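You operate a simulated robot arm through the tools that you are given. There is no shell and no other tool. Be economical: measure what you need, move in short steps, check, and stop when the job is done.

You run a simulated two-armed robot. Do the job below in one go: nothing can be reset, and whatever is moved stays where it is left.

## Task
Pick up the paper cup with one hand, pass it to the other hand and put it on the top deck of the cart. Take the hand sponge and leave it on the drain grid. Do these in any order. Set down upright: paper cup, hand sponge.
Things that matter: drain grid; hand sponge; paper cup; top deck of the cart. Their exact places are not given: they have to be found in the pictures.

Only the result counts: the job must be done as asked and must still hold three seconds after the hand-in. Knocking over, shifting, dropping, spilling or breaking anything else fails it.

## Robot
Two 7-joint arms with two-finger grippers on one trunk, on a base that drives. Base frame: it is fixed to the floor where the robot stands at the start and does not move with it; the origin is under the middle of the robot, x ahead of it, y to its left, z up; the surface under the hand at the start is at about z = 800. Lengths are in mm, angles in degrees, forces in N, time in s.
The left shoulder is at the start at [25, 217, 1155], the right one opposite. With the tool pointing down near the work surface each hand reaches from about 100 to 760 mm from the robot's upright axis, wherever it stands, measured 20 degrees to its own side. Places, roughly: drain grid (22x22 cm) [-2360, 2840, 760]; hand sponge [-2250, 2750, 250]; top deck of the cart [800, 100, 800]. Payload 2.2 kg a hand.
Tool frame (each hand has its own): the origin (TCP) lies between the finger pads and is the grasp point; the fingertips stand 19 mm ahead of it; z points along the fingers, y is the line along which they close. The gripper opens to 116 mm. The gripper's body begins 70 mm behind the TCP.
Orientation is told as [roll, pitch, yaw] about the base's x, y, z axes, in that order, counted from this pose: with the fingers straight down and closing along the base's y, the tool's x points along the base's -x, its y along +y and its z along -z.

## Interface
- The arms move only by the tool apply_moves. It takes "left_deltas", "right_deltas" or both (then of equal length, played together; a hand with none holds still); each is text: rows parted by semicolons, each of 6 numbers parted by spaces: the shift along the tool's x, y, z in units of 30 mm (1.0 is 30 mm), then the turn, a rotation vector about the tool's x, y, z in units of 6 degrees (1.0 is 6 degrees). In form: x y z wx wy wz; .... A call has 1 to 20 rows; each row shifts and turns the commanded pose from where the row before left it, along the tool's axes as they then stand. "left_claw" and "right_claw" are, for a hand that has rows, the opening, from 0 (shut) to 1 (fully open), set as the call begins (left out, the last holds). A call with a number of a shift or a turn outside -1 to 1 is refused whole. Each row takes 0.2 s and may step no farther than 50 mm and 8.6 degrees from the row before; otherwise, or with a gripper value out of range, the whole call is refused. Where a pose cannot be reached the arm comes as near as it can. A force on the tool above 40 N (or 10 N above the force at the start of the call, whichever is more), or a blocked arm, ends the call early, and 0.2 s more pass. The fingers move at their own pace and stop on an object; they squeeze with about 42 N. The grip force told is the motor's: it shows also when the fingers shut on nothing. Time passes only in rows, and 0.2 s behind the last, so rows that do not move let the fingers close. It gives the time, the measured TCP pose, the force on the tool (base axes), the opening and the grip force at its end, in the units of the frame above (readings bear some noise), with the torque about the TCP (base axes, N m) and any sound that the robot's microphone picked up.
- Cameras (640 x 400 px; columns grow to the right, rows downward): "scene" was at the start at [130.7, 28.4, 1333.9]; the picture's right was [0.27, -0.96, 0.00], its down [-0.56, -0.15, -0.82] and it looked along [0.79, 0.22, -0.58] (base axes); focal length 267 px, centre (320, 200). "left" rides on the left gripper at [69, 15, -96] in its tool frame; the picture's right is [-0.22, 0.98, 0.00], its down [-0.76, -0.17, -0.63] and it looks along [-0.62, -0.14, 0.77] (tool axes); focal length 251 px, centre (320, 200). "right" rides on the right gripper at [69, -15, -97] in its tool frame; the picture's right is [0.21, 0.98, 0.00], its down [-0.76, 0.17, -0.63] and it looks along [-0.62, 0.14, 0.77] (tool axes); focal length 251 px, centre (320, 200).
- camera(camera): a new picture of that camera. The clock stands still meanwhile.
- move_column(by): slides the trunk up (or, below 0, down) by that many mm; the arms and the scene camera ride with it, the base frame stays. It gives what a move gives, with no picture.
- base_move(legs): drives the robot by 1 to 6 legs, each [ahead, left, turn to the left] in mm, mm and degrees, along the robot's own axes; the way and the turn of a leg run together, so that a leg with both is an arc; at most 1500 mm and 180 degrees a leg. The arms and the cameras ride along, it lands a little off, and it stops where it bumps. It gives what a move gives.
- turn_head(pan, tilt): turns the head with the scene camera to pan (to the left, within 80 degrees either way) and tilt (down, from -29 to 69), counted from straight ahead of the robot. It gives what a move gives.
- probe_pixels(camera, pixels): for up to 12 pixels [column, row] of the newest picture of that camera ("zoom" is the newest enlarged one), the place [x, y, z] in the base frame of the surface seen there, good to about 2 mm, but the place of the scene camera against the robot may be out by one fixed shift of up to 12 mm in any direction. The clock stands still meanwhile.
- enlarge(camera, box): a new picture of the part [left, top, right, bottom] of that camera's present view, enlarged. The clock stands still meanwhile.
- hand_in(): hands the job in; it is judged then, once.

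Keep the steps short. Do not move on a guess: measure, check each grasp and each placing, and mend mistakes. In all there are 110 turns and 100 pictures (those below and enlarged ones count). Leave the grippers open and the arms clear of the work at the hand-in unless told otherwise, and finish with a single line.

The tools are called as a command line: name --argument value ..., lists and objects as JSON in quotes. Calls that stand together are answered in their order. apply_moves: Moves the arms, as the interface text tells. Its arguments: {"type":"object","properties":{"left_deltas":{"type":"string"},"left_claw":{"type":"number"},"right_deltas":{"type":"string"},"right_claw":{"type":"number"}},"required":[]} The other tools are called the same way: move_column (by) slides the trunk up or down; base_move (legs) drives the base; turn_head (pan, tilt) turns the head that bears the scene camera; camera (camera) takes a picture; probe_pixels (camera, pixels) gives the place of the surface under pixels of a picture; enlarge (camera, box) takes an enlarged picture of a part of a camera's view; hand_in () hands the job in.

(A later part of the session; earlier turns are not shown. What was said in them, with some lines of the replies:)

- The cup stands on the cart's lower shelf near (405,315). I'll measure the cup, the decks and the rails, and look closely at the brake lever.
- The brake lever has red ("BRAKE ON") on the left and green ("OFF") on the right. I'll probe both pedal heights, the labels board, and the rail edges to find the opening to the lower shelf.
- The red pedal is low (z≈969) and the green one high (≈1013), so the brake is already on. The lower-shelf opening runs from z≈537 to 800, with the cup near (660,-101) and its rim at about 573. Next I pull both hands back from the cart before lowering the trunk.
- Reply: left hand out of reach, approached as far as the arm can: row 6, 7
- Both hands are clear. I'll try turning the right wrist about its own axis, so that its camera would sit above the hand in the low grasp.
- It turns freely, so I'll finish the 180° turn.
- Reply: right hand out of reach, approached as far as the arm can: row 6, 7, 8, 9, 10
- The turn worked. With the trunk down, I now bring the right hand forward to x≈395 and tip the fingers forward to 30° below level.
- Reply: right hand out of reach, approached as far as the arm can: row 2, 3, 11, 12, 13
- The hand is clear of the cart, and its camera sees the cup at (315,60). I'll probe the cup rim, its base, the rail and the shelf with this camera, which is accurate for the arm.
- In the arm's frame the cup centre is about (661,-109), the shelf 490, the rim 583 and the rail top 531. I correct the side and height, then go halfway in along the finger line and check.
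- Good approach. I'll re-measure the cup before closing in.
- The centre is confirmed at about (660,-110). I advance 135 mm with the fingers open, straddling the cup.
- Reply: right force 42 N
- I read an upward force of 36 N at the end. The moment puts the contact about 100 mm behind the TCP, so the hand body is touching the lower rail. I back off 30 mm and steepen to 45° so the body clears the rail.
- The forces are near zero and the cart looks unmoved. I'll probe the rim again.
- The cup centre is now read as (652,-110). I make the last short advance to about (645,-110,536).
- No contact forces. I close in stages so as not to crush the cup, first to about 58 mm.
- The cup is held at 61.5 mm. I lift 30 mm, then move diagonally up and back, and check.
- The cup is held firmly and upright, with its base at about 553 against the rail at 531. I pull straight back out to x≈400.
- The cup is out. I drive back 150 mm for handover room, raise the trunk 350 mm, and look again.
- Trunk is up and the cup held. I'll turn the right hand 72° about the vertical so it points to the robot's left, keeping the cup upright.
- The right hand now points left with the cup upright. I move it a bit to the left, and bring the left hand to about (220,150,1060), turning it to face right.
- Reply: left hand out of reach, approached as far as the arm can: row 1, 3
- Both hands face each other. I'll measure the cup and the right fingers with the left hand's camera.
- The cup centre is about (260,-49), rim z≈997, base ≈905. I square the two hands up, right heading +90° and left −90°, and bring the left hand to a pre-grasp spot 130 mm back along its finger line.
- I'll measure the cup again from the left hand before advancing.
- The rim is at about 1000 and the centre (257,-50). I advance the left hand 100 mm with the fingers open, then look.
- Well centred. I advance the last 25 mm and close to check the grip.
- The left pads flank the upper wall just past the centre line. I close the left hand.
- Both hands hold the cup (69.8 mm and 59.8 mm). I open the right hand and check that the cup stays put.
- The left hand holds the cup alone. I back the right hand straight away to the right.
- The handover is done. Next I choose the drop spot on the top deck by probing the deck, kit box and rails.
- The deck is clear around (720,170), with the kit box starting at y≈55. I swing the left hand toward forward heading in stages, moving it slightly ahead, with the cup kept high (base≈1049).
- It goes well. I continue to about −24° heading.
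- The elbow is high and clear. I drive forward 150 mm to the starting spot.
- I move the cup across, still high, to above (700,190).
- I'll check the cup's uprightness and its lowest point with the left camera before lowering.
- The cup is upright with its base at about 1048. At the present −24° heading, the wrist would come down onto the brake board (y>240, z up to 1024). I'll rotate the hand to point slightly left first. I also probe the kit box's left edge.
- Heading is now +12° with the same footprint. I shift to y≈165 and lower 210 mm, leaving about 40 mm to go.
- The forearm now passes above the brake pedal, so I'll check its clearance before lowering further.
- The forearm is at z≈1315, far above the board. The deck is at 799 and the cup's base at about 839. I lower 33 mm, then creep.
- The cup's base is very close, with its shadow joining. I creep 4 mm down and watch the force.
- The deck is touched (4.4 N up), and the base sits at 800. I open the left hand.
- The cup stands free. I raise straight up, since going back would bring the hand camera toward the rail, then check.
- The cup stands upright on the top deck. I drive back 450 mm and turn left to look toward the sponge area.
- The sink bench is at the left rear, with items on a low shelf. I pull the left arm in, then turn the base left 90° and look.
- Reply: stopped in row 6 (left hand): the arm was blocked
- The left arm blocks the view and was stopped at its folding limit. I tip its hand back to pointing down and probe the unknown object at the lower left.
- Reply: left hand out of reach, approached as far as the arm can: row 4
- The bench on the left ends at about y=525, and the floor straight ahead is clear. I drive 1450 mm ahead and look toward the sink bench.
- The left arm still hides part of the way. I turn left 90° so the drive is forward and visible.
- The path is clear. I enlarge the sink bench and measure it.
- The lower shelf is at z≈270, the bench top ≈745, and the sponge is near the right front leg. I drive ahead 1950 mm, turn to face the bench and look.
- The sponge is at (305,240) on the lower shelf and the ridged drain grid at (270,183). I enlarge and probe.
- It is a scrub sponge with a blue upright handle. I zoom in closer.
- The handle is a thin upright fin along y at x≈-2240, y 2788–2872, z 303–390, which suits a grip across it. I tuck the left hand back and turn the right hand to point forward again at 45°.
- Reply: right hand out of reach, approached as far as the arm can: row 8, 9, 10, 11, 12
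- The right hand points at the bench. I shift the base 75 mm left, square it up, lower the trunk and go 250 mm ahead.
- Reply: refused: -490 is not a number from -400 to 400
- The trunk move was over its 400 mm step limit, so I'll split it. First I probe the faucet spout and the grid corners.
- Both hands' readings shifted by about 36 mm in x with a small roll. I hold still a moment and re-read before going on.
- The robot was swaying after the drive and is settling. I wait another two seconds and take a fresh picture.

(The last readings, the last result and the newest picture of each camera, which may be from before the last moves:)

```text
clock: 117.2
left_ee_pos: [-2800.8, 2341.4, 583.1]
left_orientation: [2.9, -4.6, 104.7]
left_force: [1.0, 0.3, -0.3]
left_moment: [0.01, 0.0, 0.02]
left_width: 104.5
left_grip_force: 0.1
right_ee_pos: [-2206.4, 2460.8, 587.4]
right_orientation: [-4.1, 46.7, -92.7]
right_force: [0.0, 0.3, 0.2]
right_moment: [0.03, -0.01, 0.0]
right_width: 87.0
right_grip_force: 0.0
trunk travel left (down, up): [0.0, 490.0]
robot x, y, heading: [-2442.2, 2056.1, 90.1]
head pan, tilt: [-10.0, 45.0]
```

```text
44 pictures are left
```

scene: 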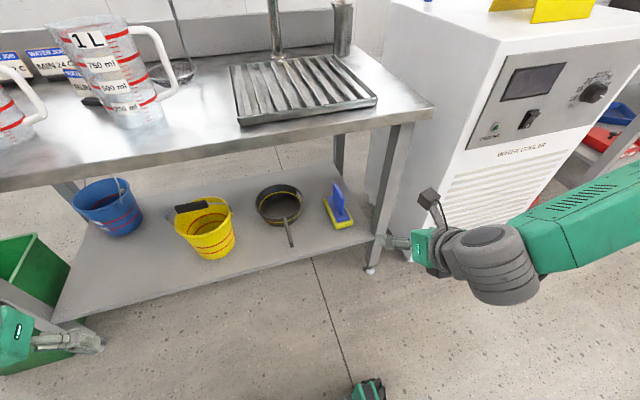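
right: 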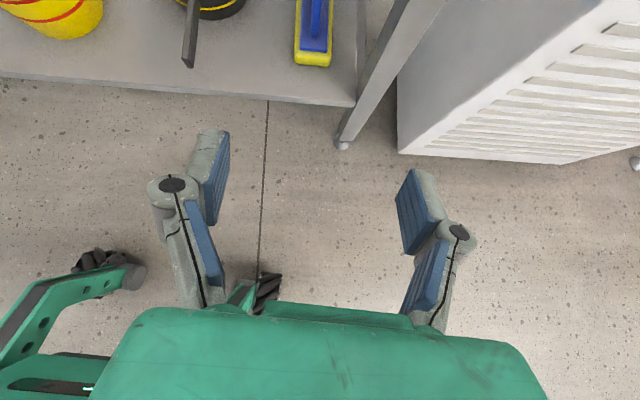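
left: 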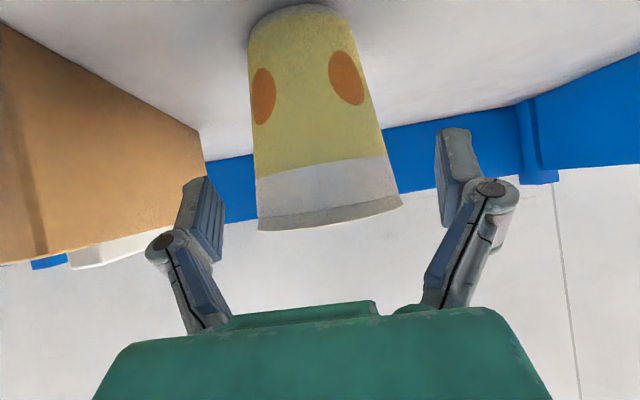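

The reading has settled with a slight roll of about 3°. I look down at the base to see whether it stands on something.

turn_head --pan -20 --tilt 69

camera --camera "scene"

camera --camera "left"

```text
clock: 118.1
left_ee_pos: [-2801.4, 2340.9, 581.5]
left_orientation: [2.7, -4.6, 104.9]
left_force: [-0.3, 0.2, -0.4]
left_moment: [0.03, -0.01, -0.02]
left_width: 104.5
left_grip_force: 0.1
right_ee_pos: [-2208.1, 2459.8, 590.0]
right_orientation: [-4.0, 46.6, -92.6]
right_force: [-0.5, 0.4, -0.3]
right_moment: [0.0, -0.01, 0.01]
right_width: 87.0
right_grip_force: 0.1
trunk travel left (down, up): [0.0, 490.0]
robot x, y, heading: [-2444.8, 2049.8, 90.0]
head pan, tilt: [-20.0, 68.8]
```

```text
43 pictures are left
```

scene: 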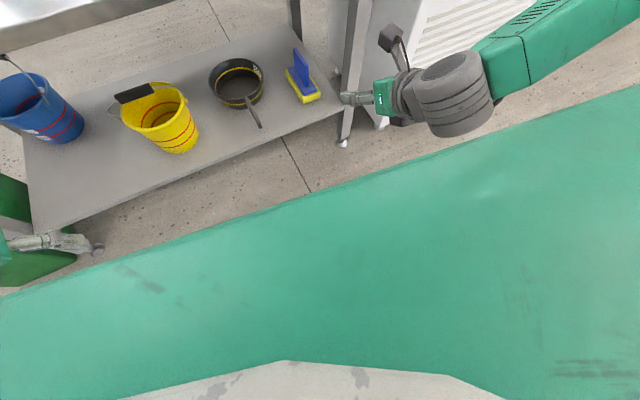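

```text
42 pictures are left
```

left: 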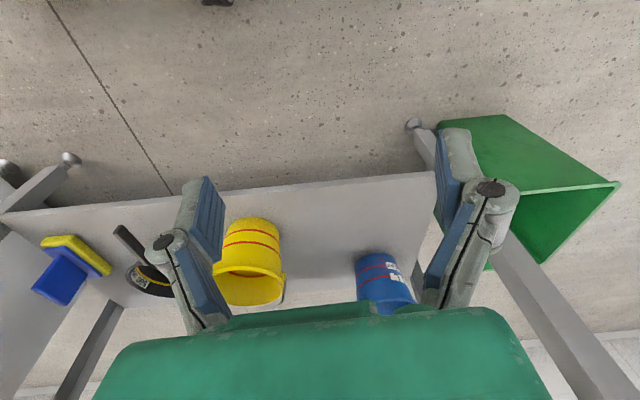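

The pose is stable now. I check where the base's front edge is, and whether 130 mm more ahead is safe under the bench.

probe_pixels --camera "right" --pixels '[[270, 285], [100, 260], [130, 275], [250, 95], [345, 143], [313, 60], [316, 20], [316, 3]]'

probe_pixels --camera "scene" --pixels '[[300, 200], [560, 130], [630, 30], [450, 90], [100, 15], [300, 60], [305, 85]]'

```text
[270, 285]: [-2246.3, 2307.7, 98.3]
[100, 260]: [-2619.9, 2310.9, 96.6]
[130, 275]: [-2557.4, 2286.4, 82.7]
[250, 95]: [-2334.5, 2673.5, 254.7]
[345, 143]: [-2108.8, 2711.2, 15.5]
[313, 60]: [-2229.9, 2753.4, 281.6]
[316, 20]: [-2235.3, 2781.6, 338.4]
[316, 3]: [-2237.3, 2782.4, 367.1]
```

```text
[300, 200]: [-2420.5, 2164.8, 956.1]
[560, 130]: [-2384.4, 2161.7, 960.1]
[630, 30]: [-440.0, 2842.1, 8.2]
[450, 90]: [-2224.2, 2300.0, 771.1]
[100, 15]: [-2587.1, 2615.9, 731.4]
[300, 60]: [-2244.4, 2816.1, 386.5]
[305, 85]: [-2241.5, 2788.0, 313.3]
```

The base front is at y≈2310, well clear of the shelf at 2674. I drive ahead 120 mm and re-measure.

base_move --legs '[[120, 0, 0]]'

turn_head --pan -20 --tilt 50

apply_moves --right_deltas "0 0 0 0 0 0;0 0 0 0 0 0;0 0 0 0 0 0;0 0 0 0 0 0;0 0 0 0 0 0;0 0 0 0 0 0"

camera --camera "right"

```text
clock: 119.3
left_ee_pos: [-2801.4, 2459.4, 582.2]
left_orientation: [2.8, -4.6, 104.8]
left_force: [0.1, -0.2, 1.2]
left_moment: [-0.02, -0.04, -0.02]
left_width: 104.3
left_grip_force: 0.1
right_ee_pos: [-2207.4, 2577.7, 588.9]
right_orientation: [-4.0, 46.7, -92.7]
right_force: [0.0, -0.2, -0.1]
right_moment: [0.03, -0.04, 0.02]
right_width: 87.0
right_grip_force: 0.0
trunk travel left (down, up): [0.0, 490.0]
robot x, y, heading: [-2445.2, 2169.2, 90.1]
head pan, tilt: [-20.0, 68.8]
```

```text
clock: 120.1
left_ee_pos: [-2801.4, 2460.1, 583.6]
left_orientation: [2.8, -4.9, 104.9]
left_force: [-0.2, -0.7, -0.2]
left_moment: [0.02, 0.0, -0.01]
left_width: 104.5
left_grip_force: 0.0
right_ee_pos: [-2207.2, 2576.1, 589.9]
right_orientation: [-4.0, 46.8, -92.8]
right_force: [0.3, 0.3, -0.1]
right_moment: [0.05, 0.02, 0.0]
right_width: 87.0
right_grip_force: 0.1
trunk travel left (down, up): [0.0, 490.0]
robot x, y, heading: [-2443.8, 2171.1, 90.2]
head pan, tilt: [-20.0, 50.0]
```

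```text
clock: 121.5
left_ee_pos: [-2802.0, 2459.8, 582.7]
left_orientation: [2.7, -5.0, 104.9]
left_force: [0.8, 0.0, 0.7]
left_moment: [-0.01, 0.0, -0.03]
left_width: 104.4
left_grip_force: 0.2
right_ee_pos: [-2206.0, 2575.9, 590.9]
right_orientation: [-4.0, 46.7, -92.8]
right_force: [-0.6, 0.2, 0.2]
right_moment: [-0.01, 0.0, -0.04]
right_width: 87.1
right_grip_force: 0.2
trunk travel left (down, up): [0.0, 490.0]
robot x, y, heading: [-2444.5, 2175.0, 89.8]
head pan, tilt: [-20.0, 50.0]
```

```text
41 pictures are left
```

right: 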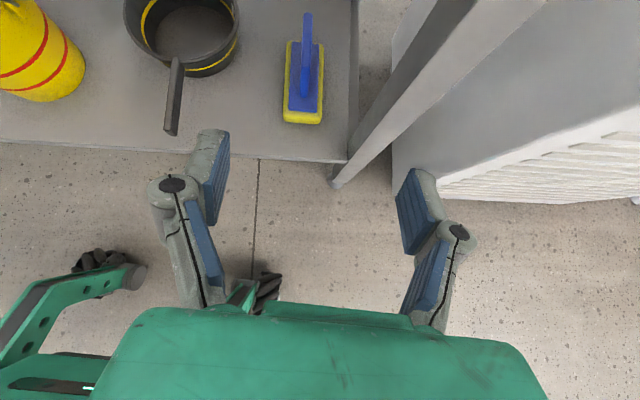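

Steady. I probe the fin's direction and extent in this view.

probe_pixels --camera "right" --pixels '[[307, 15], [306, 30], [305, 60], [304, 95], [300, 50], [311, 30], [299, 85], [288, 110], [322, 110], [292, 45], [319, 45], [270, 60]]'

```text
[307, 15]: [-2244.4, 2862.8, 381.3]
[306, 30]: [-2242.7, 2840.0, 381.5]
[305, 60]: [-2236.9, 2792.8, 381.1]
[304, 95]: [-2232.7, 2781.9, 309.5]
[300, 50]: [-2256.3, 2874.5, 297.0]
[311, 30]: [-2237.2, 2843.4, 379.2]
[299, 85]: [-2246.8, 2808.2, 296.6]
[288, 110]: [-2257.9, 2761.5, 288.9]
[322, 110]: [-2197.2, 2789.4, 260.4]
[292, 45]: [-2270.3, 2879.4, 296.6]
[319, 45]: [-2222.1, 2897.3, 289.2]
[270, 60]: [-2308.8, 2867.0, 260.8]
```

The fin runs at about 96° with its centre at (-2240,2825), z 297–381. I level the hand, align it to the fin and approach to 100 mm short.

apply_moves --right_deltas "0 0 0 -0.67 0 0;0 0 0 0.53 0 -0.54;0 0 0 0.53 0 -0.54;-0.12 -0.09 0.93 0 0 0;-0.12 -0.09 0.93 0 0 0;-0.13 -0.09 0.93 0 0 0;0 0 0.93 0 0 0;0 0 0.93 0 0 0;0 0 0.93 0 0 0;0 0 0.93 0 0 0;0 0 0.93 0 0 0;0 0 0.93 0 0 0;0 0 0 0 0 0;0 0 0 0 0 0"

camera --camera "right"

camera --camera "scene"

```text
clock: 124.5
left_ee_pos: [-2803.7, 2461.0, 584.2]
left_orientation: [2.8, -5.0, 105.0]
left_force: [0.0, -0.1, -0.4]
left_moment: [-0.01, -0.02, -0.02]
left_width: 104.5
left_grip_force: 0.0
right_ee_pos: [-2234.5, 2757.6, 406.3]
right_orientation: [0.6, 46.7, -83.1]
right_force: [0.5, -0.6, -0.4]
right_moment: [0.0, 0.01, -0.02]
right_width: 87.1
right_grip_force: 0.0
right hand out of reach, approached as far as the arm can: row 1
trunk travel left (down, up): [0.0, 490.0]
robot x, y, heading: [-2446.1, 2170.8, 89.8]
head pan, tilt: [-20.0, 50.0]
```

```text
40 pictures are left
```

right: 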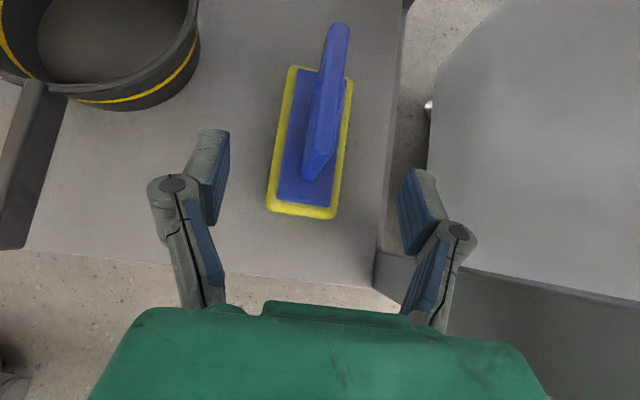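

```text
39 pictures are left
```

scene: 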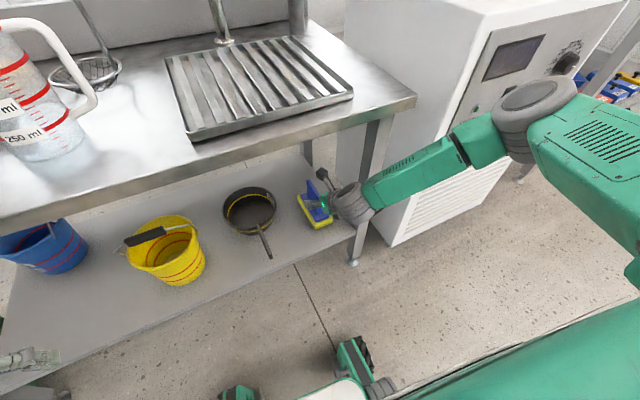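

I check clearance between the wrist or forearm and the bench's front leg, and re-probe the fin.

probe_pixels --camera "scene" --pixels '[[350, 200], [375, 205], [400, 175], [440, 150], [490, 140], [530, 110], [354, 258], [362, 235], [378, 150], [368, 160]]'

probe_pixels --camera "right" --pixels '[[341, 30], [333, 80], [325, 140], [312, 170], [322, 100], [344, 60], [275, 195], [335, 200], [380, 270], [600, 290]]'

```text
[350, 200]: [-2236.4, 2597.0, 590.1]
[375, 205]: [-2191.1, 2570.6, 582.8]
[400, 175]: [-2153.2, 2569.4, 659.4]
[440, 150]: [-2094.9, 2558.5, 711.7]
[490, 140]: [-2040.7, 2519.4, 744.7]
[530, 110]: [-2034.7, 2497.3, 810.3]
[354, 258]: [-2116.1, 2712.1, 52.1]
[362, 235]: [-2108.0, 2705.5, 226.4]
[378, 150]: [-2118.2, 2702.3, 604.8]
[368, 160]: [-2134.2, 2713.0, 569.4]
```

```text
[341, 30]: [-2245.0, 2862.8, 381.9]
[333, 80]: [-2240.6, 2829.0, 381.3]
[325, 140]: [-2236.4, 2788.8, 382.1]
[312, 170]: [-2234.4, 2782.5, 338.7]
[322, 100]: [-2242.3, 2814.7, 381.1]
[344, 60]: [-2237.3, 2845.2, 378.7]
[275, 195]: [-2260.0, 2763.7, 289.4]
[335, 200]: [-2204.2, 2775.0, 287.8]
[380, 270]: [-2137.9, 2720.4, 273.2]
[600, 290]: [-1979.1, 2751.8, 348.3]
```

The leg face is at y≈2702 and the forearm would come close to it at this angle. Tipping the hand to a flatter 20° keeps the wrist and forearm about 45 mm farther back. I do this in place and check.

apply_moves --right_deltas "0 0 0 0 1 0;0 0 0 0 1 0;0 0 0 0 1 0;0 0 0 0 1 0;-0.72 0 0 0 0 0;-0.72 0 0 0 0 0;0 0 0 0 0 0"

camera --camera "right"

camera --camera "scene"

```text
clock: 126.1
left_ee_pos: [-2803.2, 2459.3, 583.9]
left_orientation: [2.8, -4.9, 105.0]
left_force: [0.3, -0.8, 0.0]
left_moment: [-0.01, -0.01, 0.02]
left_width: 104.6
left_grip_force: 0.1
right_ee_pos: [-2232.4, 2743.4, 365.0]
right_orientation: [1.2, 70.7, -82.5]
right_force: [0.4, -0.1, 0.5]
right_moment: [0.01, 0.02, 0.03]
right_width: 87.3
right_grip_force: 0.1
trunk travel left (down, up): [0.0, 490.0]
robot x, y, heading: [-2442.5, 2169.9, 89.9]
head pan, tilt: [-20.0, 50.0]
```

```text
38 pictures are left
```

right: 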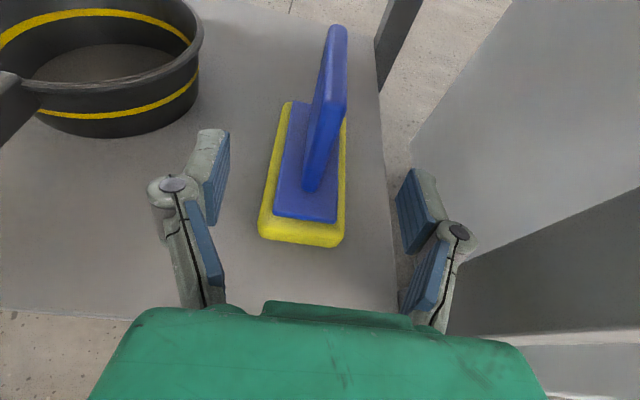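

```text
37 pictures are left
```

scene: 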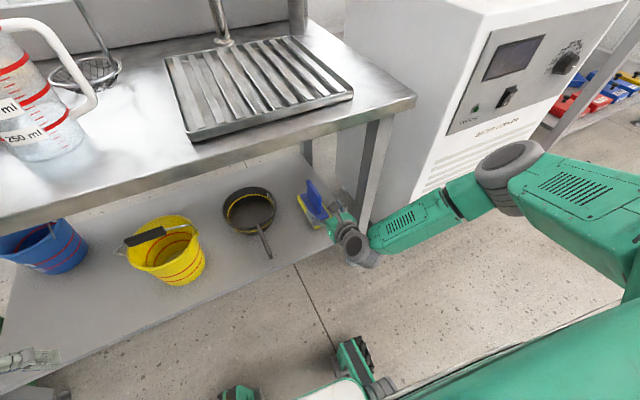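

The forearm is clear now. I advance 72 mm along the fingers so the pads straddle the fin.

apply_moves --right_deltas "0 0.04 0.6 0 0 0;0 0.04 0.6 0 0 0;0 0 0.6 0 0 0;0 0 0.6 0 0 0;0 0 0 0 0 0"

camera --camera "right"

camera --camera "scene"

```text
clock: 127.3
left_ee_pos: [-2804.0, 2460.4, 583.4]
left_orientation: [2.8, -5.0, 105.0]
left_force: [-0.2, 0.1, -0.4]
left_moment: [-0.01, 0.02, -0.01]
left_width: 104.6
left_grip_force: 0.0
right_ee_pos: [-2240.4, 2810.9, 341.3]
right_orientation: [1.2, 70.7, -82.6]
right_force: [-0.1, 0.3, 0.5]
right_moment: [0.0, 0.01, 0.03]
right_width: 87.0
right_grip_force: 0.1
trunk travel left (down, up): [0.0, 490.0]
robot x, y, heading: [-2446.2, 2175.1, 90.2]
head pan, tilt: [-20.0, 50.0]
```

```text
36 pictures are left
```

right: 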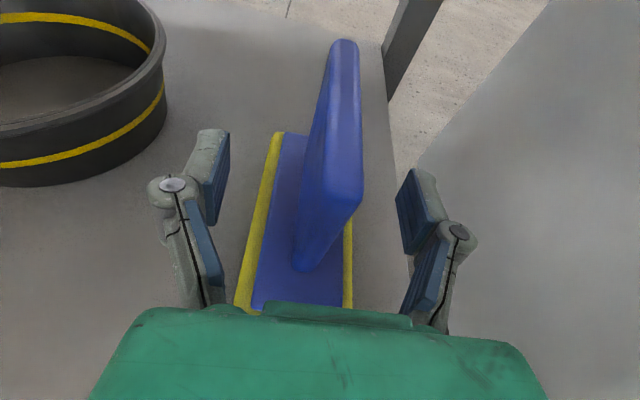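

```text
35 pictures are left
```

scene: 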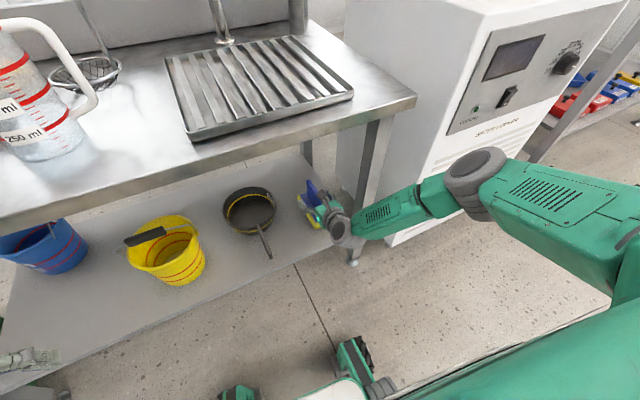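

The fin is centred (TCP x −2240, fin ≈ −2239). I close the right hand.

apply_moves --right_deltas "0 0 0 0 0 0;0 0 0 0 0 0;0 0 0 0 0 0;0 0 0 0 0 0" --right_claw 0

camera --camera "right"

```text
clock: 128.3
left_ee_pos: [-2802.8, 2460.5, 581.8]
left_orientation: [2.8, -5.1, 105.0]
left_force: [0.0, -0.2, -0.3]
left_moment: [-0.02, -0.03, 0.03]
left_width: 104.2
left_grip_force: 0.1
right_ee_pos: [-2239.9, 2811.1, 340.1]
right_orientation: [1.2, 70.7, -82.5]
right_force: [0.4, 1.4, 0.8]
right_moment: [0.21, 0.08, -0.07]
right_width: 14.8
right_grip_force: 40.9
trunk travel left (down, up): [0.0, 490.0]
robot x, y, heading: [-2447.6, 2175.7, 89.7]
head pan, tilt: [-20.0, 50.0]
```

```text
34 pictures are left
```

right: 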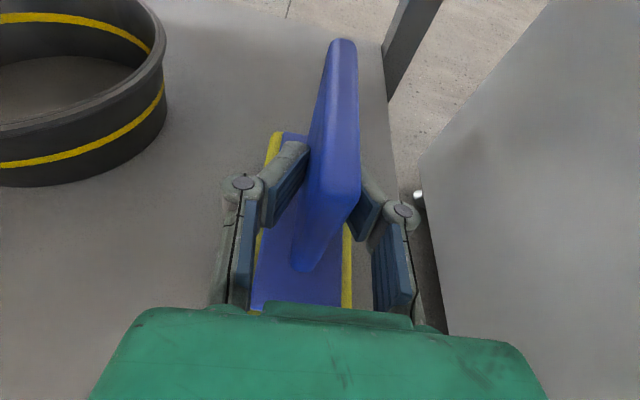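

The fin is held (14.8 mm). I lift 60 mm and check.

apply_moves --right_deltas "0.47 0 -0.165 0 0 0;0.47 0 -0.165 0 0 0;0.47 0 -0.165 0 0 0;0.47 0 -0.165 0 0 0;0 0 0 0 0 0"

camera --camera "right"

camera --camera "scene"

```text
clock: 129.5
left_ee_pos: [-2804.0, 2461.5, 583.0]
left_orientation: [2.8, -5.0, 105.0]
left_force: [-0.1, -0.6, 0.3]
left_moment: [0.03, 0.01, 0.01]
left_width: 104.2
left_grip_force: 0.0
right_ee_pos: [-2238.5, 2809.4, 399.9]
right_orientation: [1.1, 70.6, -82.5]
right_force: [-0.2, -0.7, -1.5]
right_moment: [-0.01, -0.02, -0.02]
right_width: 14.5
right_grip_force: 40.4
trunk travel left (down, up): [0.0, 490.0]
robot x, y, heading: [-2445.7, 2172.5, 89.8]
head pan, tilt: [-20.0, 50.0]
```

```text
33 pictures are left
```

right: 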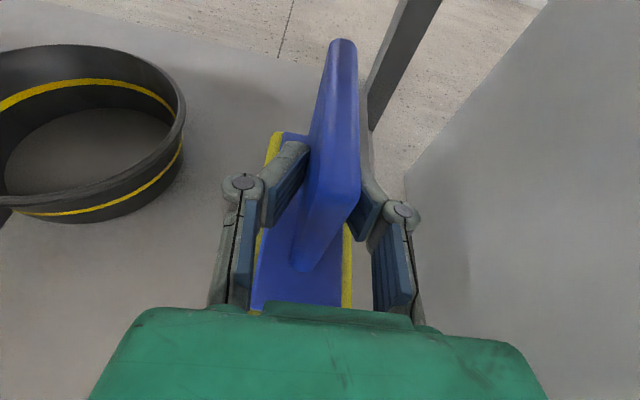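

```text
32 pictures are left
```

scene: 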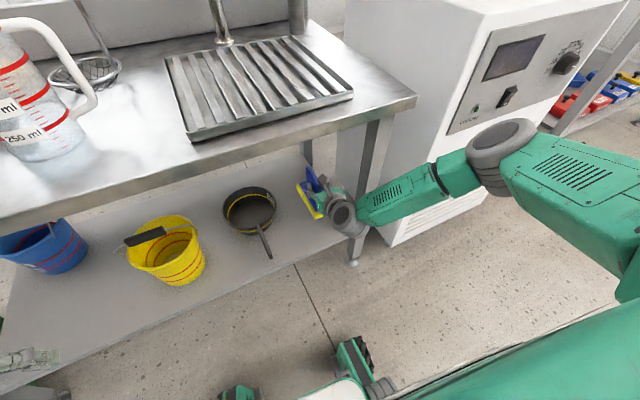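

Held and level. I drive straight back 340 mm, then raise the trunk by 400 mm and look.

base_move --legs '[[-340, 0, 0]]'

move_column --by 400

move_column --by 90

turn_head --pan -10 --tilt 45

camera --camera "scene"

camera --camera "right"

```text
clock: 131.7
left_ee_pos: [-2803.7, 2123.8, 581.7]
left_orientation: [2.8, -5.0, 104.9]
left_force: [-0.3, 0.2, 0.4]
left_moment: [0.02, 0.0, 0.01]
left_width: 104.6
left_grip_force: 0.0
right_ee_pos: [-2239.2, 2472.1, 401.2]
right_orientation: [1.1, 70.6, -82.6]
right_force: [0.5, -0.2, -0.5]
right_moment: [-0.03, 0.01, 0.01]
right_width: 14.5
right_grip_force: 40.6
trunk travel left (down, up): [0.0, 490.0]
robot x, y, heading: [-2443.5, 1834.0, 89.8]
head pan, tilt: [-20.0, 50.0]
```

```text
clock: 135.6
left_ee_pos: [-2806.6, 2126.7, 984.4]
left_orientation: [2.9, -5.5, 105.2]
left_force: [0.0, 0.0, 0.4]
left_moment: [0.0, 0.0, -0.04]
left_width: 104.4
left_grip_force: 0.1
right_ee_pos: [-2239.3, 2471.5, 801.7]
right_orientation: [1.3, 71.0, -82.5]
right_force: [-0.7, 0.7, -1.5]
right_moment: [-0.04, 0.0, -0.01]
right_width: 14.7
right_grip_force: 40.6
trunk travel left (down, up): [-400.0, 90.0]
robot x, y, heading: [-2446.1, 1833.1, 89.8]
head pan, tilt: [-20.0, 50.0]
```

```text
clock: 136.8
left_ee_pos: [-2807.3, 2127.3, 1073.3]
left_orientation: [2.9, -5.5, 105.2]
left_force: [-0.1, -0.1, -0.3]
left_moment: [0.01, 0.03, -0.01]
left_width: 104.7
left_grip_force: 0.1
right_ee_pos: [-2239.1, 2471.9, 892.0]
right_orientation: [1.3, 70.8, -82.5]
right_force: [0.1, -1.1, -2.5]
right_moment: [-0.03, -0.01, -0.03]
right_width: 14.7
right_grip_force: 41.0
trunk travel left (down, up): [-490.0, 0.0]
robot x, y, heading: [-2443.3, 1833.6, 89.6]
head pan, tilt: [-20.0, 50.0]
```

```text
clock: 137.5
left_ee_pos: [-2806.0, 2126.8, 1074.9]
left_orientation: [2.9, -5.5, 105.3]
left_force: [-0.6, -0.1, -0.1]
left_moment: [-0.03, 0.02, 0.01]
left_width: 104.1
left_grip_force: 0.0
right_ee_pos: [-2240.1, 2472.0, 892.4]
right_orientation: [1.3, 70.9, -82.5]
right_force: [0.1, 0.3, -2.6]
right_moment: [0.02, 0.01, -0.02]
right_width: 14.8
right_grip_force: 40.3
trunk travel left (down, up): [-490.0, 0.0]
robot x, y, heading: [-2446.6, 1833.1, 89.9]
head pan, tilt: [-10.0, 45.0]
```

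```text
31 pictures are left
```

scene: 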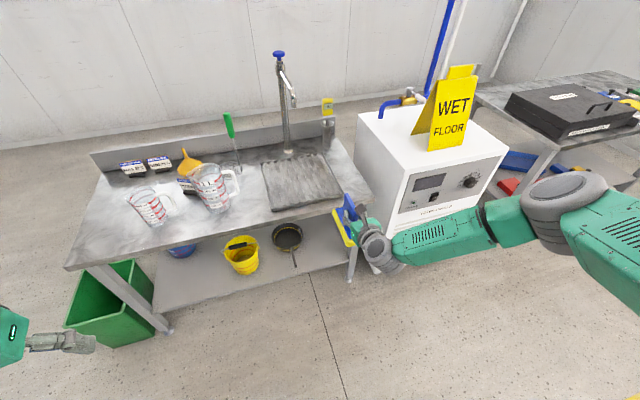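

```text
30 pictures are left
```

right: 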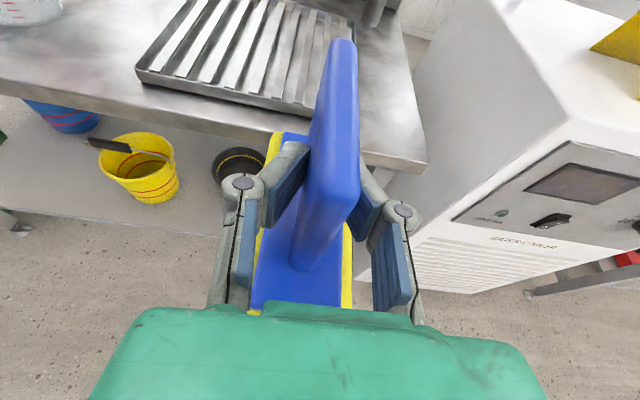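

The sponge is level. I measure the grid with the right hand's camera.

probe_pixels --camera "right" --pixels '[[140, 75], [280, 110], [305, 40], [240, 60], [195, 10], [215, 35], [160, 60], [100, 70], [260, 80], [340, 10], [60, 75], [380, 155]]'

probe_pixels --camera "scene" --pixels '[[262, 163], [322, 152], [343, 196], [271, 211], [300, 180], [285, 200], [292, 100], [240, 170], [328, 130]]'

```text
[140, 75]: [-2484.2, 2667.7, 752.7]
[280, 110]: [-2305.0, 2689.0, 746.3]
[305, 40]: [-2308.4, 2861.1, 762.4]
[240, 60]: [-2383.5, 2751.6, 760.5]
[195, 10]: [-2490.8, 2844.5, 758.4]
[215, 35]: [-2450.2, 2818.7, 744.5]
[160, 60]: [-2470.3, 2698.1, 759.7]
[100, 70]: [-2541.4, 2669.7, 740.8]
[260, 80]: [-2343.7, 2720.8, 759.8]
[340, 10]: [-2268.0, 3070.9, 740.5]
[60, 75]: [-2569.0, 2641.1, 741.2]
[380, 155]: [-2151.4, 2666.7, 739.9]
```

```text
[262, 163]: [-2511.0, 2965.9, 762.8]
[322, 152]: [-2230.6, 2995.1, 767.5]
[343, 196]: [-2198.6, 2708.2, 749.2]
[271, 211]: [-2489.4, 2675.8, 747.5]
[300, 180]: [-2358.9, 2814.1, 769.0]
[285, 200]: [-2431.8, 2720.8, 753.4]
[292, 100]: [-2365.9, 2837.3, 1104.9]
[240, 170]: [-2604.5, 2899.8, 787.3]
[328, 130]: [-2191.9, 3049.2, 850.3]
```

The grid's bar tops are at z≈760 and its centre is about (-2356,2834). The faucet spout is high (≈1100). The sponge base is at about 811, 50 mm above the bars. I shift left 115 mm and go ahead 345 mm.

base_move --legs '[[0, 115, 0], [345, 0, 0]]'

apply_moves --right_deltas "0 0 0 0 0 0;0 0 0 0 0 0;0 0 0 0 0 0;0 0 0 0 0 0;0 0 0 0 0 0;0 0 0 0 0 0;0 0 0 0 0 0;0 0 0 0 0 0"

camera --camera "scene"

camera --camera "right"

```text
clock: 140.6
left_ee_pos: [-2878.3, 2472.4, 1085.0]
left_orientation: [4.6, -6.3, 104.5]
left_force: [0.1, 0.0, -0.3]
left_moment: [-0.01, 0.02, -0.01]
left_width: 104.4
left_grip_force: 0.1
right_ee_pos: [-2307.8, 2810.9, 886.5]
right_orientation: [-3.1, 71.0, -87.3]
right_force: [2.6, 0.5, -2.9]
right_moment: [0.0, 0.04, 0.13]
right_width: 15.0
right_grip_force: 41.1
trunk travel left (down, up): [-490.0, 0.0]
robot x, y, heading: [-2548.7, 2173.4, 89.2]
head pan, tilt: [-10.0, 45.0]
```

```text
clock: 142.6
left_ee_pos: [-2871.8, 2479.9, 1087.1]
left_orientation: [5.0, -7.7, 105.2]
left_force: [0.4, -0.3, -0.8]
left_moment: [0.02, -0.03, -0.03]
left_width: 104.5
left_grip_force: 0.1
right_ee_pos: [-2291.1, 2805.7, 885.4]
right_orientation: [-2.4, 71.0, -87.1]
right_force: [1.4, -0.7, -1.7]
right_moment: [-0.06, -0.02, 0.03]
right_width: 14.8
right_grip_force: 40.4
trunk travel left (down, up): [-490.0, 0.0]
robot x, y, heading: [-2540.3, 2175.7, 89.2]
head pan, tilt: [-10.0, 45.0]
stopped in row 8 (right hand): the arm was blocked; the commanded pose is now the measured one
```

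```text
29 pictures are left
```

scene: 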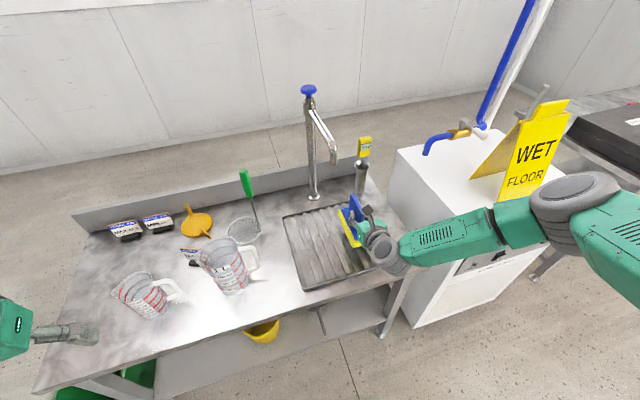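

```text
28 pictures are left
```

right: 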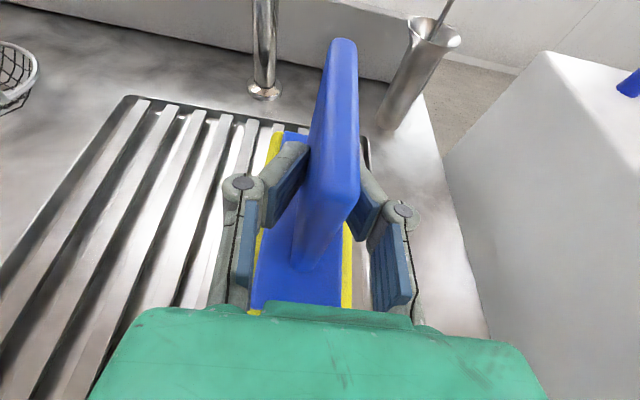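

The hands have shifted about 40–60 mm sideways and the move reports a blocked arm. I check whether the forearm or elbow is near the machine or the wet-floor sign.

probe_pixels --camera "scene" --pixels '[[520, 222], [540, 190], [575, 190], [510, 205], [525, 150], [505, 195], [470, 205], [600, 190], [520, 240], [450, 195], [555, 240], [440, 250]]'

enlarge --camera "scene" --box '[380, 90, 640, 300]'

```text
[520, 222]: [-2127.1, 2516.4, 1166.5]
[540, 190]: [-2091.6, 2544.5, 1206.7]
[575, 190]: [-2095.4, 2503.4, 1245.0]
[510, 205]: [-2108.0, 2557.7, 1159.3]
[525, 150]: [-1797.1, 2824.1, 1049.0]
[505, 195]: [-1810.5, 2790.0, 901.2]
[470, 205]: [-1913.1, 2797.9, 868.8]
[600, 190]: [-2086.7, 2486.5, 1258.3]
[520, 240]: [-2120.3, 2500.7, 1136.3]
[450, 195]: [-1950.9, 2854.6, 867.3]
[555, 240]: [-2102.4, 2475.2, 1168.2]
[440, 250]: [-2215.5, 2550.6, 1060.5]
```

```text
1.90 times, centred on (510, 195) of scene
```

zoom: 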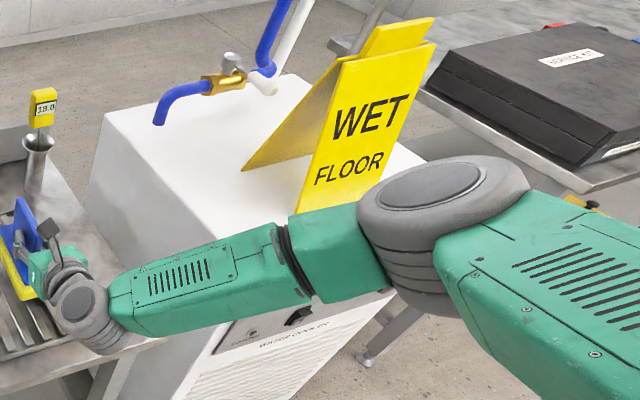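

The arm is well clear of the sign. I check the green bin and bench leg relative to the base's left-front corner.

turn_head --pan 45 --tilt 55

camera --camera "scene"

camera --camera "left"

```text
clock: 143.8
left_ee_pos: [-2911.6, 2480.6, 1076.8]
left_orientation: [3.2, -7.5, 105.8]
left_force: [0.1, 1.3, -0.6]
left_moment: [0.0, -0.01, 0.03]
left_width: 104.3
left_grip_force: 0.1
right_ee_pos: [-2328.0, 2805.5, 895.4]
right_orientation: [2.2, 71.2, -82.4]
right_force: [-1.1, -0.1, -1.3]
right_moment: [-0.03, 0.0, -0.02]
right_width: 14.7
right_grip_force: 40.8
trunk travel left (down, up): [-490.0, 0.0]
robot x, y, heading: [-2547.0, 2177.0, 89.6]
head pan, tilt: [45.0, 55.0]
```

```text
26 pictures are left
```

scene: 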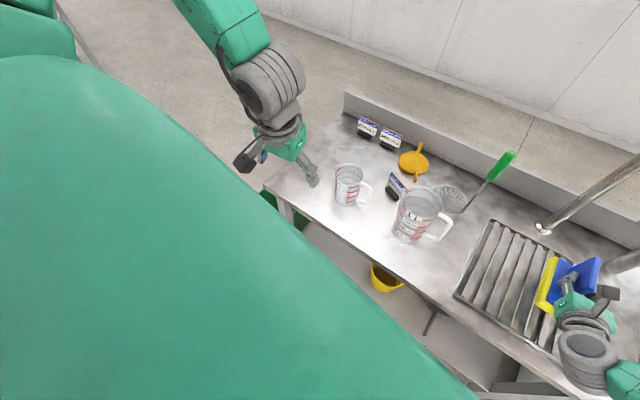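

```text
25 pictures are left
```

left: 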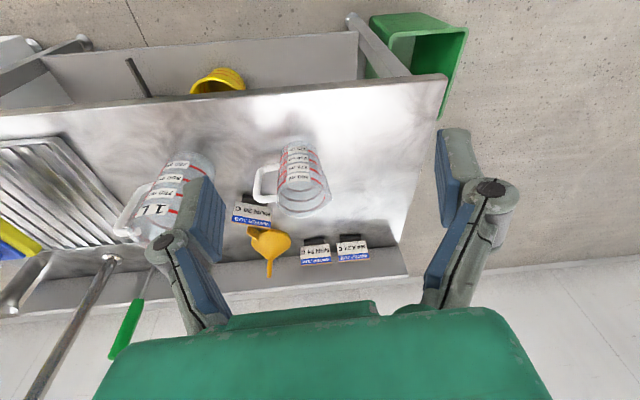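

The bin is behind the bench's end and untouched. The robot was simply rocking. I wait for it to settle.

apply_moves --right_deltas "0 0 0 0 0 0;0 0 0 0 0 0;0 0 0 0 0 0;0 0 0 0 0 0;0 0 0 0 0 0;0 0 0 0 0 0;0 0 0 0 0 0;0 0 0 0 0 0;0 0 0 0 0 0;0 0 0 0 0 0;0 0 0 0 0 0;0 0 0 0 0 0;0 0 0 0 0 0;0 0 0 0 0 0;0 0 0 0 0 0"

apply_moves --right_deltas "0 0 0 0 0 0;0 0 0 0 0 0;0 0 0 0 0 0;0 0 0 0 0 0"

turn_head --pan -15 --tilt 45

camera --camera "scene"

camera --camera "right"

```text
clock: 147.0
left_ee_pos: [-2875.8, 2482.9, 1085.6]
left_orientation: [4.7, -7.8, 105.5]
left_force: [-0.2, 0.2, 1.0]
left_moment: [0.04, 0.0, 0.03]
left_width: 104.7
left_grip_force: 0.1
right_ee_pos: [-2294.6, 2805.3, 887.8]
right_orientation: [-1.8, 71.1, -86.5]
right_force: [0.0, -0.1, -0.5]
right_moment: [0.01, 0.02, 0.05]
right_width: 14.6
right_grip_force: 41.0
trunk travel left (down, up): [-490.0, 0.0]
robot x, y, heading: [-2537.4, 2172.1, 89.1]
head pan, tilt: [45.0, 55.0]
```

```text
clock: 148.0
left_ee_pos: [-2878.8, 2480.7, 1086.0]
left_orientation: [4.5, -7.8, 105.4]
left_force: [-0.9, 1.2, 0.5]
left_moment: [-0.02, 0.04, 0.01]
left_width: 104.5
left_grip_force: 0.0
right_ee_pos: [-2297.5, 2805.7, 888.8]
right_orientation: [-1.6, 71.2, -86.1]
right_force: [0.9, 0.5, -1.9]
right_moment: [-0.02, 0.0, 0.07]
right_width: 14.7
right_grip_force: 40.9
trunk travel left (down, up): [-490.0, 0.0]
robot x, y, heading: [-2538.8, 2175.6, 89.3]
head pan, tilt: [45.0, 55.0]
```

```text
clock: 149.3
left_ee_pos: [-2900.5, 2482.1, 1080.5]
left_orientation: [3.6, -7.6, 105.6]
left_force: [-0.2, -0.2, 0.0]
left_moment: [0.01, -0.04, -0.02]
left_width: 104.4
left_grip_force: 0.0
right_ee_pos: [-2319.2, 2805.9, 893.6]
right_orientation: [1.0, 71.1, -83.7]
right_force: [0.7, -0.6, -1.6]
right_moment: [-0.05, 0.0, 0.0]
right_width: 14.7
right_grip_force: 40.6
trunk travel left (down, up): [-490.0, 0.0]
robot x, y, heading: [-2544.9, 2176.1, 89.4]
head pan, tilt: [-15.0, 45.0]
```

```text
24 pictures are left
```

scene: 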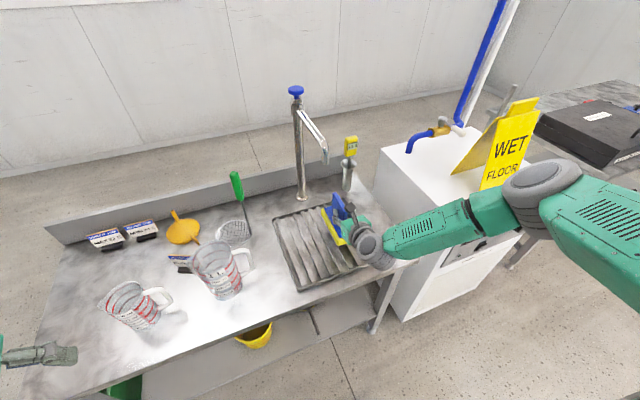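

```text
23 pictures are left
```

right: 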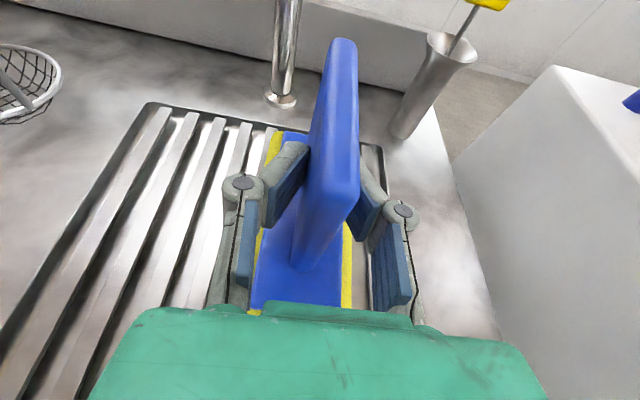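

It is rocking gently within about ±15 mm and damping. I shift the sponge 40 mm left with the arm, then let it settle.

apply_moves --right_deltas "0 -0.34 0 0 0 0;0 -0.34 0 0 0 0;0 -0.33 0 0 0 0;0 -0.33 0 0 0 0;0 0 0 0 0 0;0 0 0 0 0 0;0 0 0 0 0 0;0 0 0 0 0 0;0 0 0 0 0 0;0 0 0 0 0 0;0 0 0 0 0 0;0 0 0 0 0 0;0 0 0 0 0 0;0 0 0 0 0 0;0 0 0 0 0 0;0 0 0 0 0 0;0 0 0 0 0 0;0 0 0 0 0 0;0 0 0 0 0 0;0 0 0 0 0 0"

apply_moves --right_deltas "0 0 0 0 0 0;0 0 0 0 0 0;0 0 0 0 0 0;0 0 0 0 0 0;0 0 0 0 0 0;0 0 0 0 0 0;0 0 0 0 0 0;0 0 0 0 0 0"

apply_moves --right_deltas "0 0 0 0 0 0;0 0 0 0 0 0;0 0 0 0 0 0;0 0 0 0 0 0"

```text
clock: 153.5
left_ee_pos: [-2889.3, 2481.2, 1083.0]
left_orientation: [4.1, -7.6, 105.6]
left_force: [0.3, 0.3, -0.2]
left_moment: [-0.02, 0.01, 0.0]
left_width: 104.3
left_grip_force: 0.1
right_ee_pos: [-2346.7, 2800.8, 890.8]
right_orientation: [-0.3, 71.1, -85.0]
right_force: [0.2, 0.4, -1.9]
right_moment: [0.0, -0.03, -0.01]
right_width: 14.9
right_grip_force: 41.2
trunk travel left (down, up): [-490.0, 0.0]
robot x, y, heading: [-2542.3, 2174.4, 89.4]
head pan, tilt: [-15.0, 45.0]
```

```text
clock: 155.3
left_ee_pos: [-2890.4, 2482.6, 1082.5]
left_orientation: [4.0, -7.6, 105.6]
left_force: [-0.7, 0.6, -0.2]
left_moment: [0.01, -0.01, 0.05]
left_width: 104.2
left_grip_force: 0.2
right_ee_pos: [-2348.1, 2801.8, 891.4]
right_orientation: [-0.2, 71.0, -84.9]
right_force: [-0.2, 0.8, -2.1]
right_moment: [-0.03, 0.0, -0.03]
right_width: 14.7
right_grip_force: 40.9
trunk travel left (down, up): [-490.0, 0.0]
robot x, y, heading: [-2539.3, 2173.6, 89.2]
head pan, tilt: [-15.0, 45.0]
```

```text
clock: 156.3
left_ee_pos: [-2890.2, 2481.8, 1081.5]
left_orientation: [4.0, -7.6, 105.6]
left_force: [-0.9, -0.3, 0.1]
left_moment: [-0.03, 0.01, 0.0]
left_width: 104.2
left_grip_force: 0.0
right_ee_pos: [-2347.3, 2802.5, 891.7]
right_orientation: [-0.2, 71.2, -84.8]
right_force: [0.4, -0.5, -2.0]
right_moment: [-0.03, -0.04, -0.04]
right_width: 14.6
right_grip_force: 41.0
trunk travel left (down, up): [-490.0, 0.0]
robot x, y, heading: [-2541.8, 2172.8, 89.1]
head pan, tilt: [-15.0, 45.0]
```

Settled at (-2347,2802,891.5), level. I lower 42 mm, then check.

apply_moves --right_deltas "-0.44 0 0.15 0 0 0;-0.44 0 0.15 0 0 0;-0.44 0 0.15 0 0 0;0 0 0 0 0 0;0 0 0 0 0 0;0 0 0 0 0 0;0 0 0 0 0 0"

camera --camera "scene"

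enlarge --camera "scene" --box '[260, 180, 388, 300]'

```text
clock: 157.9
left_ee_pos: [-2891.2, 2482.4, 1082.6]
left_orientation: [4.0, -7.7, 105.6]
left_force: [-0.3, -0.5, 0.2]
left_moment: [-0.01, 0.0, 0.01]
left_width: 104.3
left_grip_force: 0.0
right_ee_pos: [-2348.6, 2803.1, 850.0]
right_orientation: [0.0, 71.1, -84.8]
right_force: [-0.1, 0.0, -1.3]
right_moment: [-0.02, -0.01, 0.03]
right_width: 14.9
right_grip_force: 40.9
trunk travel left (down, up): [-490.0, 0.0]
robot x, y, heading: [-2542.8, 2174.0, 89.4]
head pan, tilt: [-15.0, 45.0]
```

```text
22 pictures are left
```

scene: 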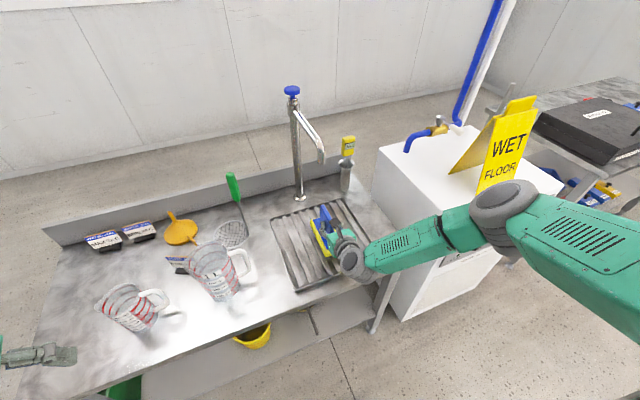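

```text
3.33 times, centred on (324, 240) of scene
```

zoom: 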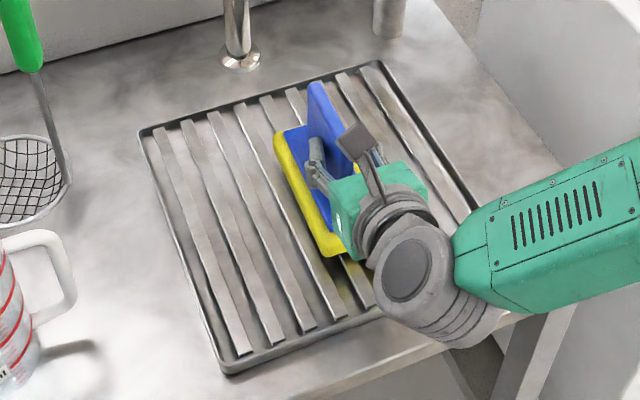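

The sponge sits above the middle of the grid. I creep down, watching the force.

apply_moves --right_deltas "-0.095 0 0.033 0 0 0;-0.095 0 0.033 0 0 0;0 0 0 0 0 0"

apply_moves --right_deltas "-0.063 0 0.022 0 0 0;0 0 0 0 0 0"

apply_moves --right_deltas "-0.063 0 0.022 0 0 0;0 0 0 0 0 0"

```text
clock: 158.7
left_ee_pos: [-2890.7, 2480.8, 1082.6]
left_orientation: [3.9, -7.7, 105.5]
left_force: [-0.3, 0.3, 0.5]
left_moment: [0.0, 0.01, 0.0]
left_width: 104.4
left_grip_force: 0.0
right_ee_pos: [-2349.3, 2802.0, 843.2]
right_orientation: [-0.1, 71.1, -84.8]
right_force: [0.0, 0.4, -1.0]
right_moment: [-0.03, -0.03, -0.03]
right_width: 14.8
right_grip_force: 40.4
trunk travel left (down, up): [-490.0, 0.0]
robot x, y, heading: [-2541.9, 2174.7, 89.3]
head pan, tilt: [-15.0, 45.0]
```

```text
clock: 159.3
left_ee_pos: [-2890.4, 2481.5, 1083.0]
left_orientation: [4.0, -7.6, 105.7]
left_force: [0.9, -0.6, 0.0]
left_moment: [0.05, 0.0, 0.02]
left_width: 104.4
left_grip_force: 0.1
right_ee_pos: [-2348.9, 2802.1, 841.0]
right_orientation: [-0.1, 71.2, -84.8]
right_force: [-1.1, 0.9, 1.9]
right_moment: [-0.21, -0.11, -0.02]
right_width: 15.0
right_grip_force: 40.8
trunk travel left (down, up): [-490.0, 0.0]
robot x, y, heading: [-2540.9, 2174.1, 89.2]
head pan, tilt: [-15.0, 45.0]
```

```text
clock: 159.9
left_ee_pos: [-2891.9, 2478.9, 1081.1]
left_orientation: [4.0, -7.5, 105.4]
left_force: [0.2, 0.7, 0.9]
left_moment: [-0.02, -0.01, -0.03]
left_width: 104.3
left_grip_force: 0.1
right_ee_pos: [-2349.5, 2803.2, 841.1]
right_orientation: [-0.1, 71.3, -84.9]
right_force: [-0.7, -0.4, 13.3]
right_moment: [-0.98, -0.15, 0.01]
right_width: 14.8
right_grip_force: 41.2
trunk travel left (down, up): [-490.0, 0.0]
robot x, y, heading: [-2541.1, 2177.1, 89.5]
head pan, tilt: [-15.0, 45.0]
```

Contact (13 N up). I open the right hand.

apply_moves --right_deltas "0 0 0 0 0 0;0 0 0 0 0 0;0 0 0 0 0 0" --right_claw 0.6

camera --camera "right"

```text
clock: 160.7
left_ee_pos: [-2891.1, 2482.1, 1083.0]
left_orientation: [4.0, -7.6, 105.7]
left_force: [-0.7, -0.1, 0.2]
left_moment: [0.03, 0.01, 0.0]
left_width: 104.5
left_grip_force: 0.0
right_ee_pos: [-2349.6, 2803.1, 838.4]
right_orientation: [-0.1, 71.1, -84.8]
right_force: [0.4, -0.4, 0.3]
right_moment: [0.0, -0.01, 0.0]
right_width: 69.4
right_grip_force: 0.0
trunk travel left (down, up): [-490.0, 0.0]
robot x, y, heading: [-2543.4, 2175.8, 89.2]
head pan, tilt: [-15.0, 45.0]
```

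```text
20 pictures are left
```

right: 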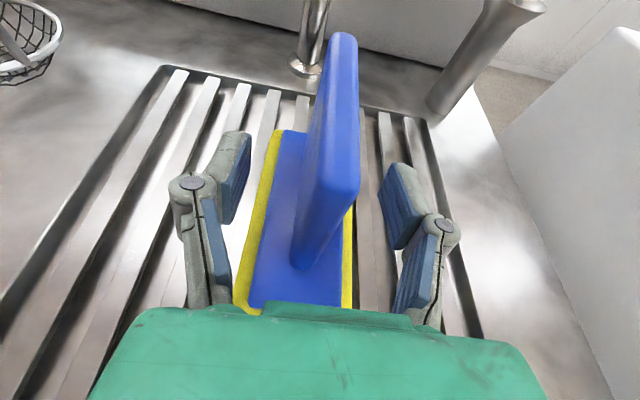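

The sponge stands free. I back the hand out along its own axis (back and slightly up).

apply_moves --right_deltas "0 0 -0.5 0 0 0;0 0 -1 0 0 0;0 0 -1 0 0 0;0 0 -1 0 0 0;0 0 -1 0 0 0;0 0 -1 0 0 0;0 0 -1 0 0 0;0 0 0 0 0 0"

camera --camera "right"

enlarge --camera "scene" --box '[260, 180, 388, 300]'

```text
clock: 162.5
left_ee_pos: [-2889.5, 2480.5, 1083.0]
left_orientation: [4.0, -7.5, 105.5]
left_force: [0.1, 0.5, -0.5]
left_moment: [-0.05, 0.0, 0.0]
left_width: 104.3
left_grip_force: 0.0
right_ee_pos: [-2331.4, 2617.7, 901.5]
right_orientation: [-0.2, 71.0, -84.8]
right_force: [0.1, 0.0, -0.7]
right_moment: [0.0, 0.0, -0.01]
right_width: 69.6
right_grip_force: 0.1
trunk travel left (down, up): [-490.0, 0.0]
robot x, y, heading: [-2543.7, 2174.2, 89.4]
head pan, tilt: [-15.0, 45.0]
```

```text
19 pictures are left
```

right: 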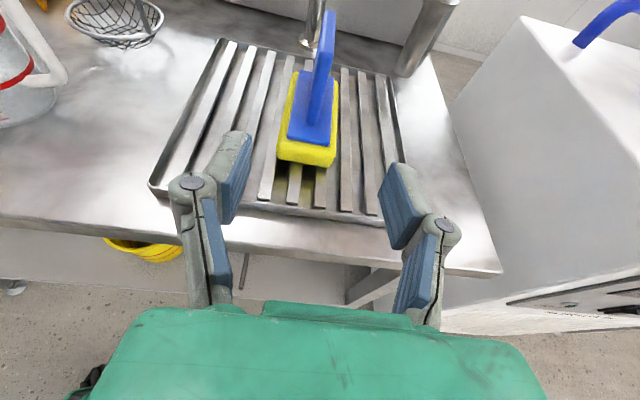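

```text
3.33 times, centred on (324, 240) of scene
```

zoom: 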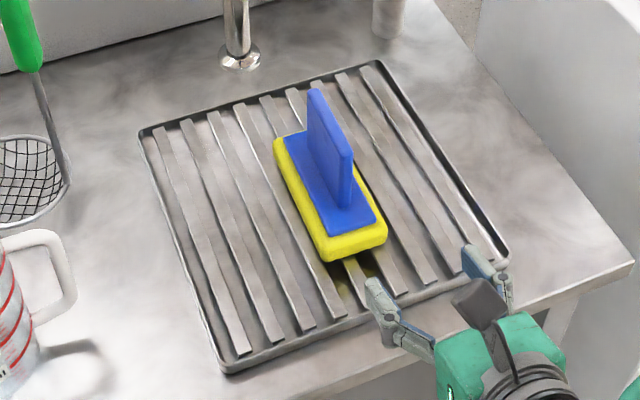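

The sponge stands upright in the middle of the drain grid. I drive back 300 mm, open both grippers fully and check once more.

base_move --legs '[[-300, 0, 0]]'

apply_moves --right_deltas "0 0 0 0 0 0;0 0 0 0 0 0;0 0 0 0 0 0;0 0 0 0 0 0;0 0 0 0 0 0" --left_deltas "0 0 0 0 0 0;0 0 0 0 0 0;0 0 0 0 0 0;0 0 0 0 0 0;0 0 0 0 0 0" --right_claw 1 --left_claw 1

camera --camera "scene"

```text
clock: 164.5
left_ee_pos: [-2893.5, 2185.5, 1082.7]
left_orientation: [4.0, -7.5, 105.4]
left_force: [0.1, -0.2, -0.3]
left_moment: [-0.03, -0.01, 0.03]
left_width: 104.4
left_grip_force: 0.1
right_ee_pos: [-2334.6, 2321.3, 902.7]
right_orientation: [-0.3, 71.1, -85.0]
right_force: [-0.1, -0.6, -0.7]
right_moment: [0.01, -0.01, 0.01]
right_width: 69.3
right_grip_force: 0.0
trunk travel left (down, up): [-490.0, 0.0]
robot x, y, heading: [-2543.2, 1878.4, 89.3]
head pan, tilt: [-15.0, 45.0]
```

```text
clock: 165.7
left_ee_pos: [-2895.4, 2186.4, 1082.9]
left_orientation: [3.9, -8.1, 105.9]
left_force: [-0.5, 0.1, 0.2]
left_moment: [-0.02, 0.03, 0.01]
left_width: 115.9
left_grip_force: 0.0
right_ee_pos: [-2335.7, 2318.4, 902.4]
right_orientation: [-0.2, 71.4, -84.9]
right_force: [-0.3, 0.0, 0.3]
right_moment: [-0.02, -0.04, -0.05]
right_width: 116.0
right_grip_force: 0.1
trunk travel left (down, up): [-490.0, 0.0]
robot x, y, heading: [-2545.7, 1876.4, 89.2]
head pan, tilt: [-15.0, 45.0]
```

```text
17 pictures are left
```

scene: 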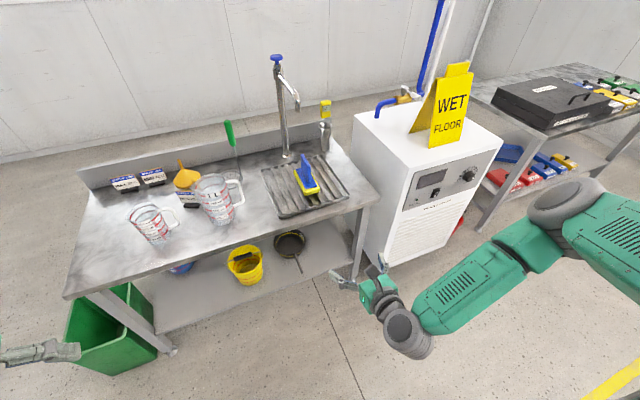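

The sponge stands on the grid, the other things here are where they were, and both hands are open and clear. I last saw the cup standing on the cart's top deck after release, so I hand in.

hand_in

```text
The job is handed in.
```

The paper cup went from the right hand to the left and stands upright on the cart's top deck, and the hand sponge stands upright on the drain grid. The right hand pressed briefly on the cart's lower rail (about 36 N) while reaching for the cup, and nothing appeared to move.
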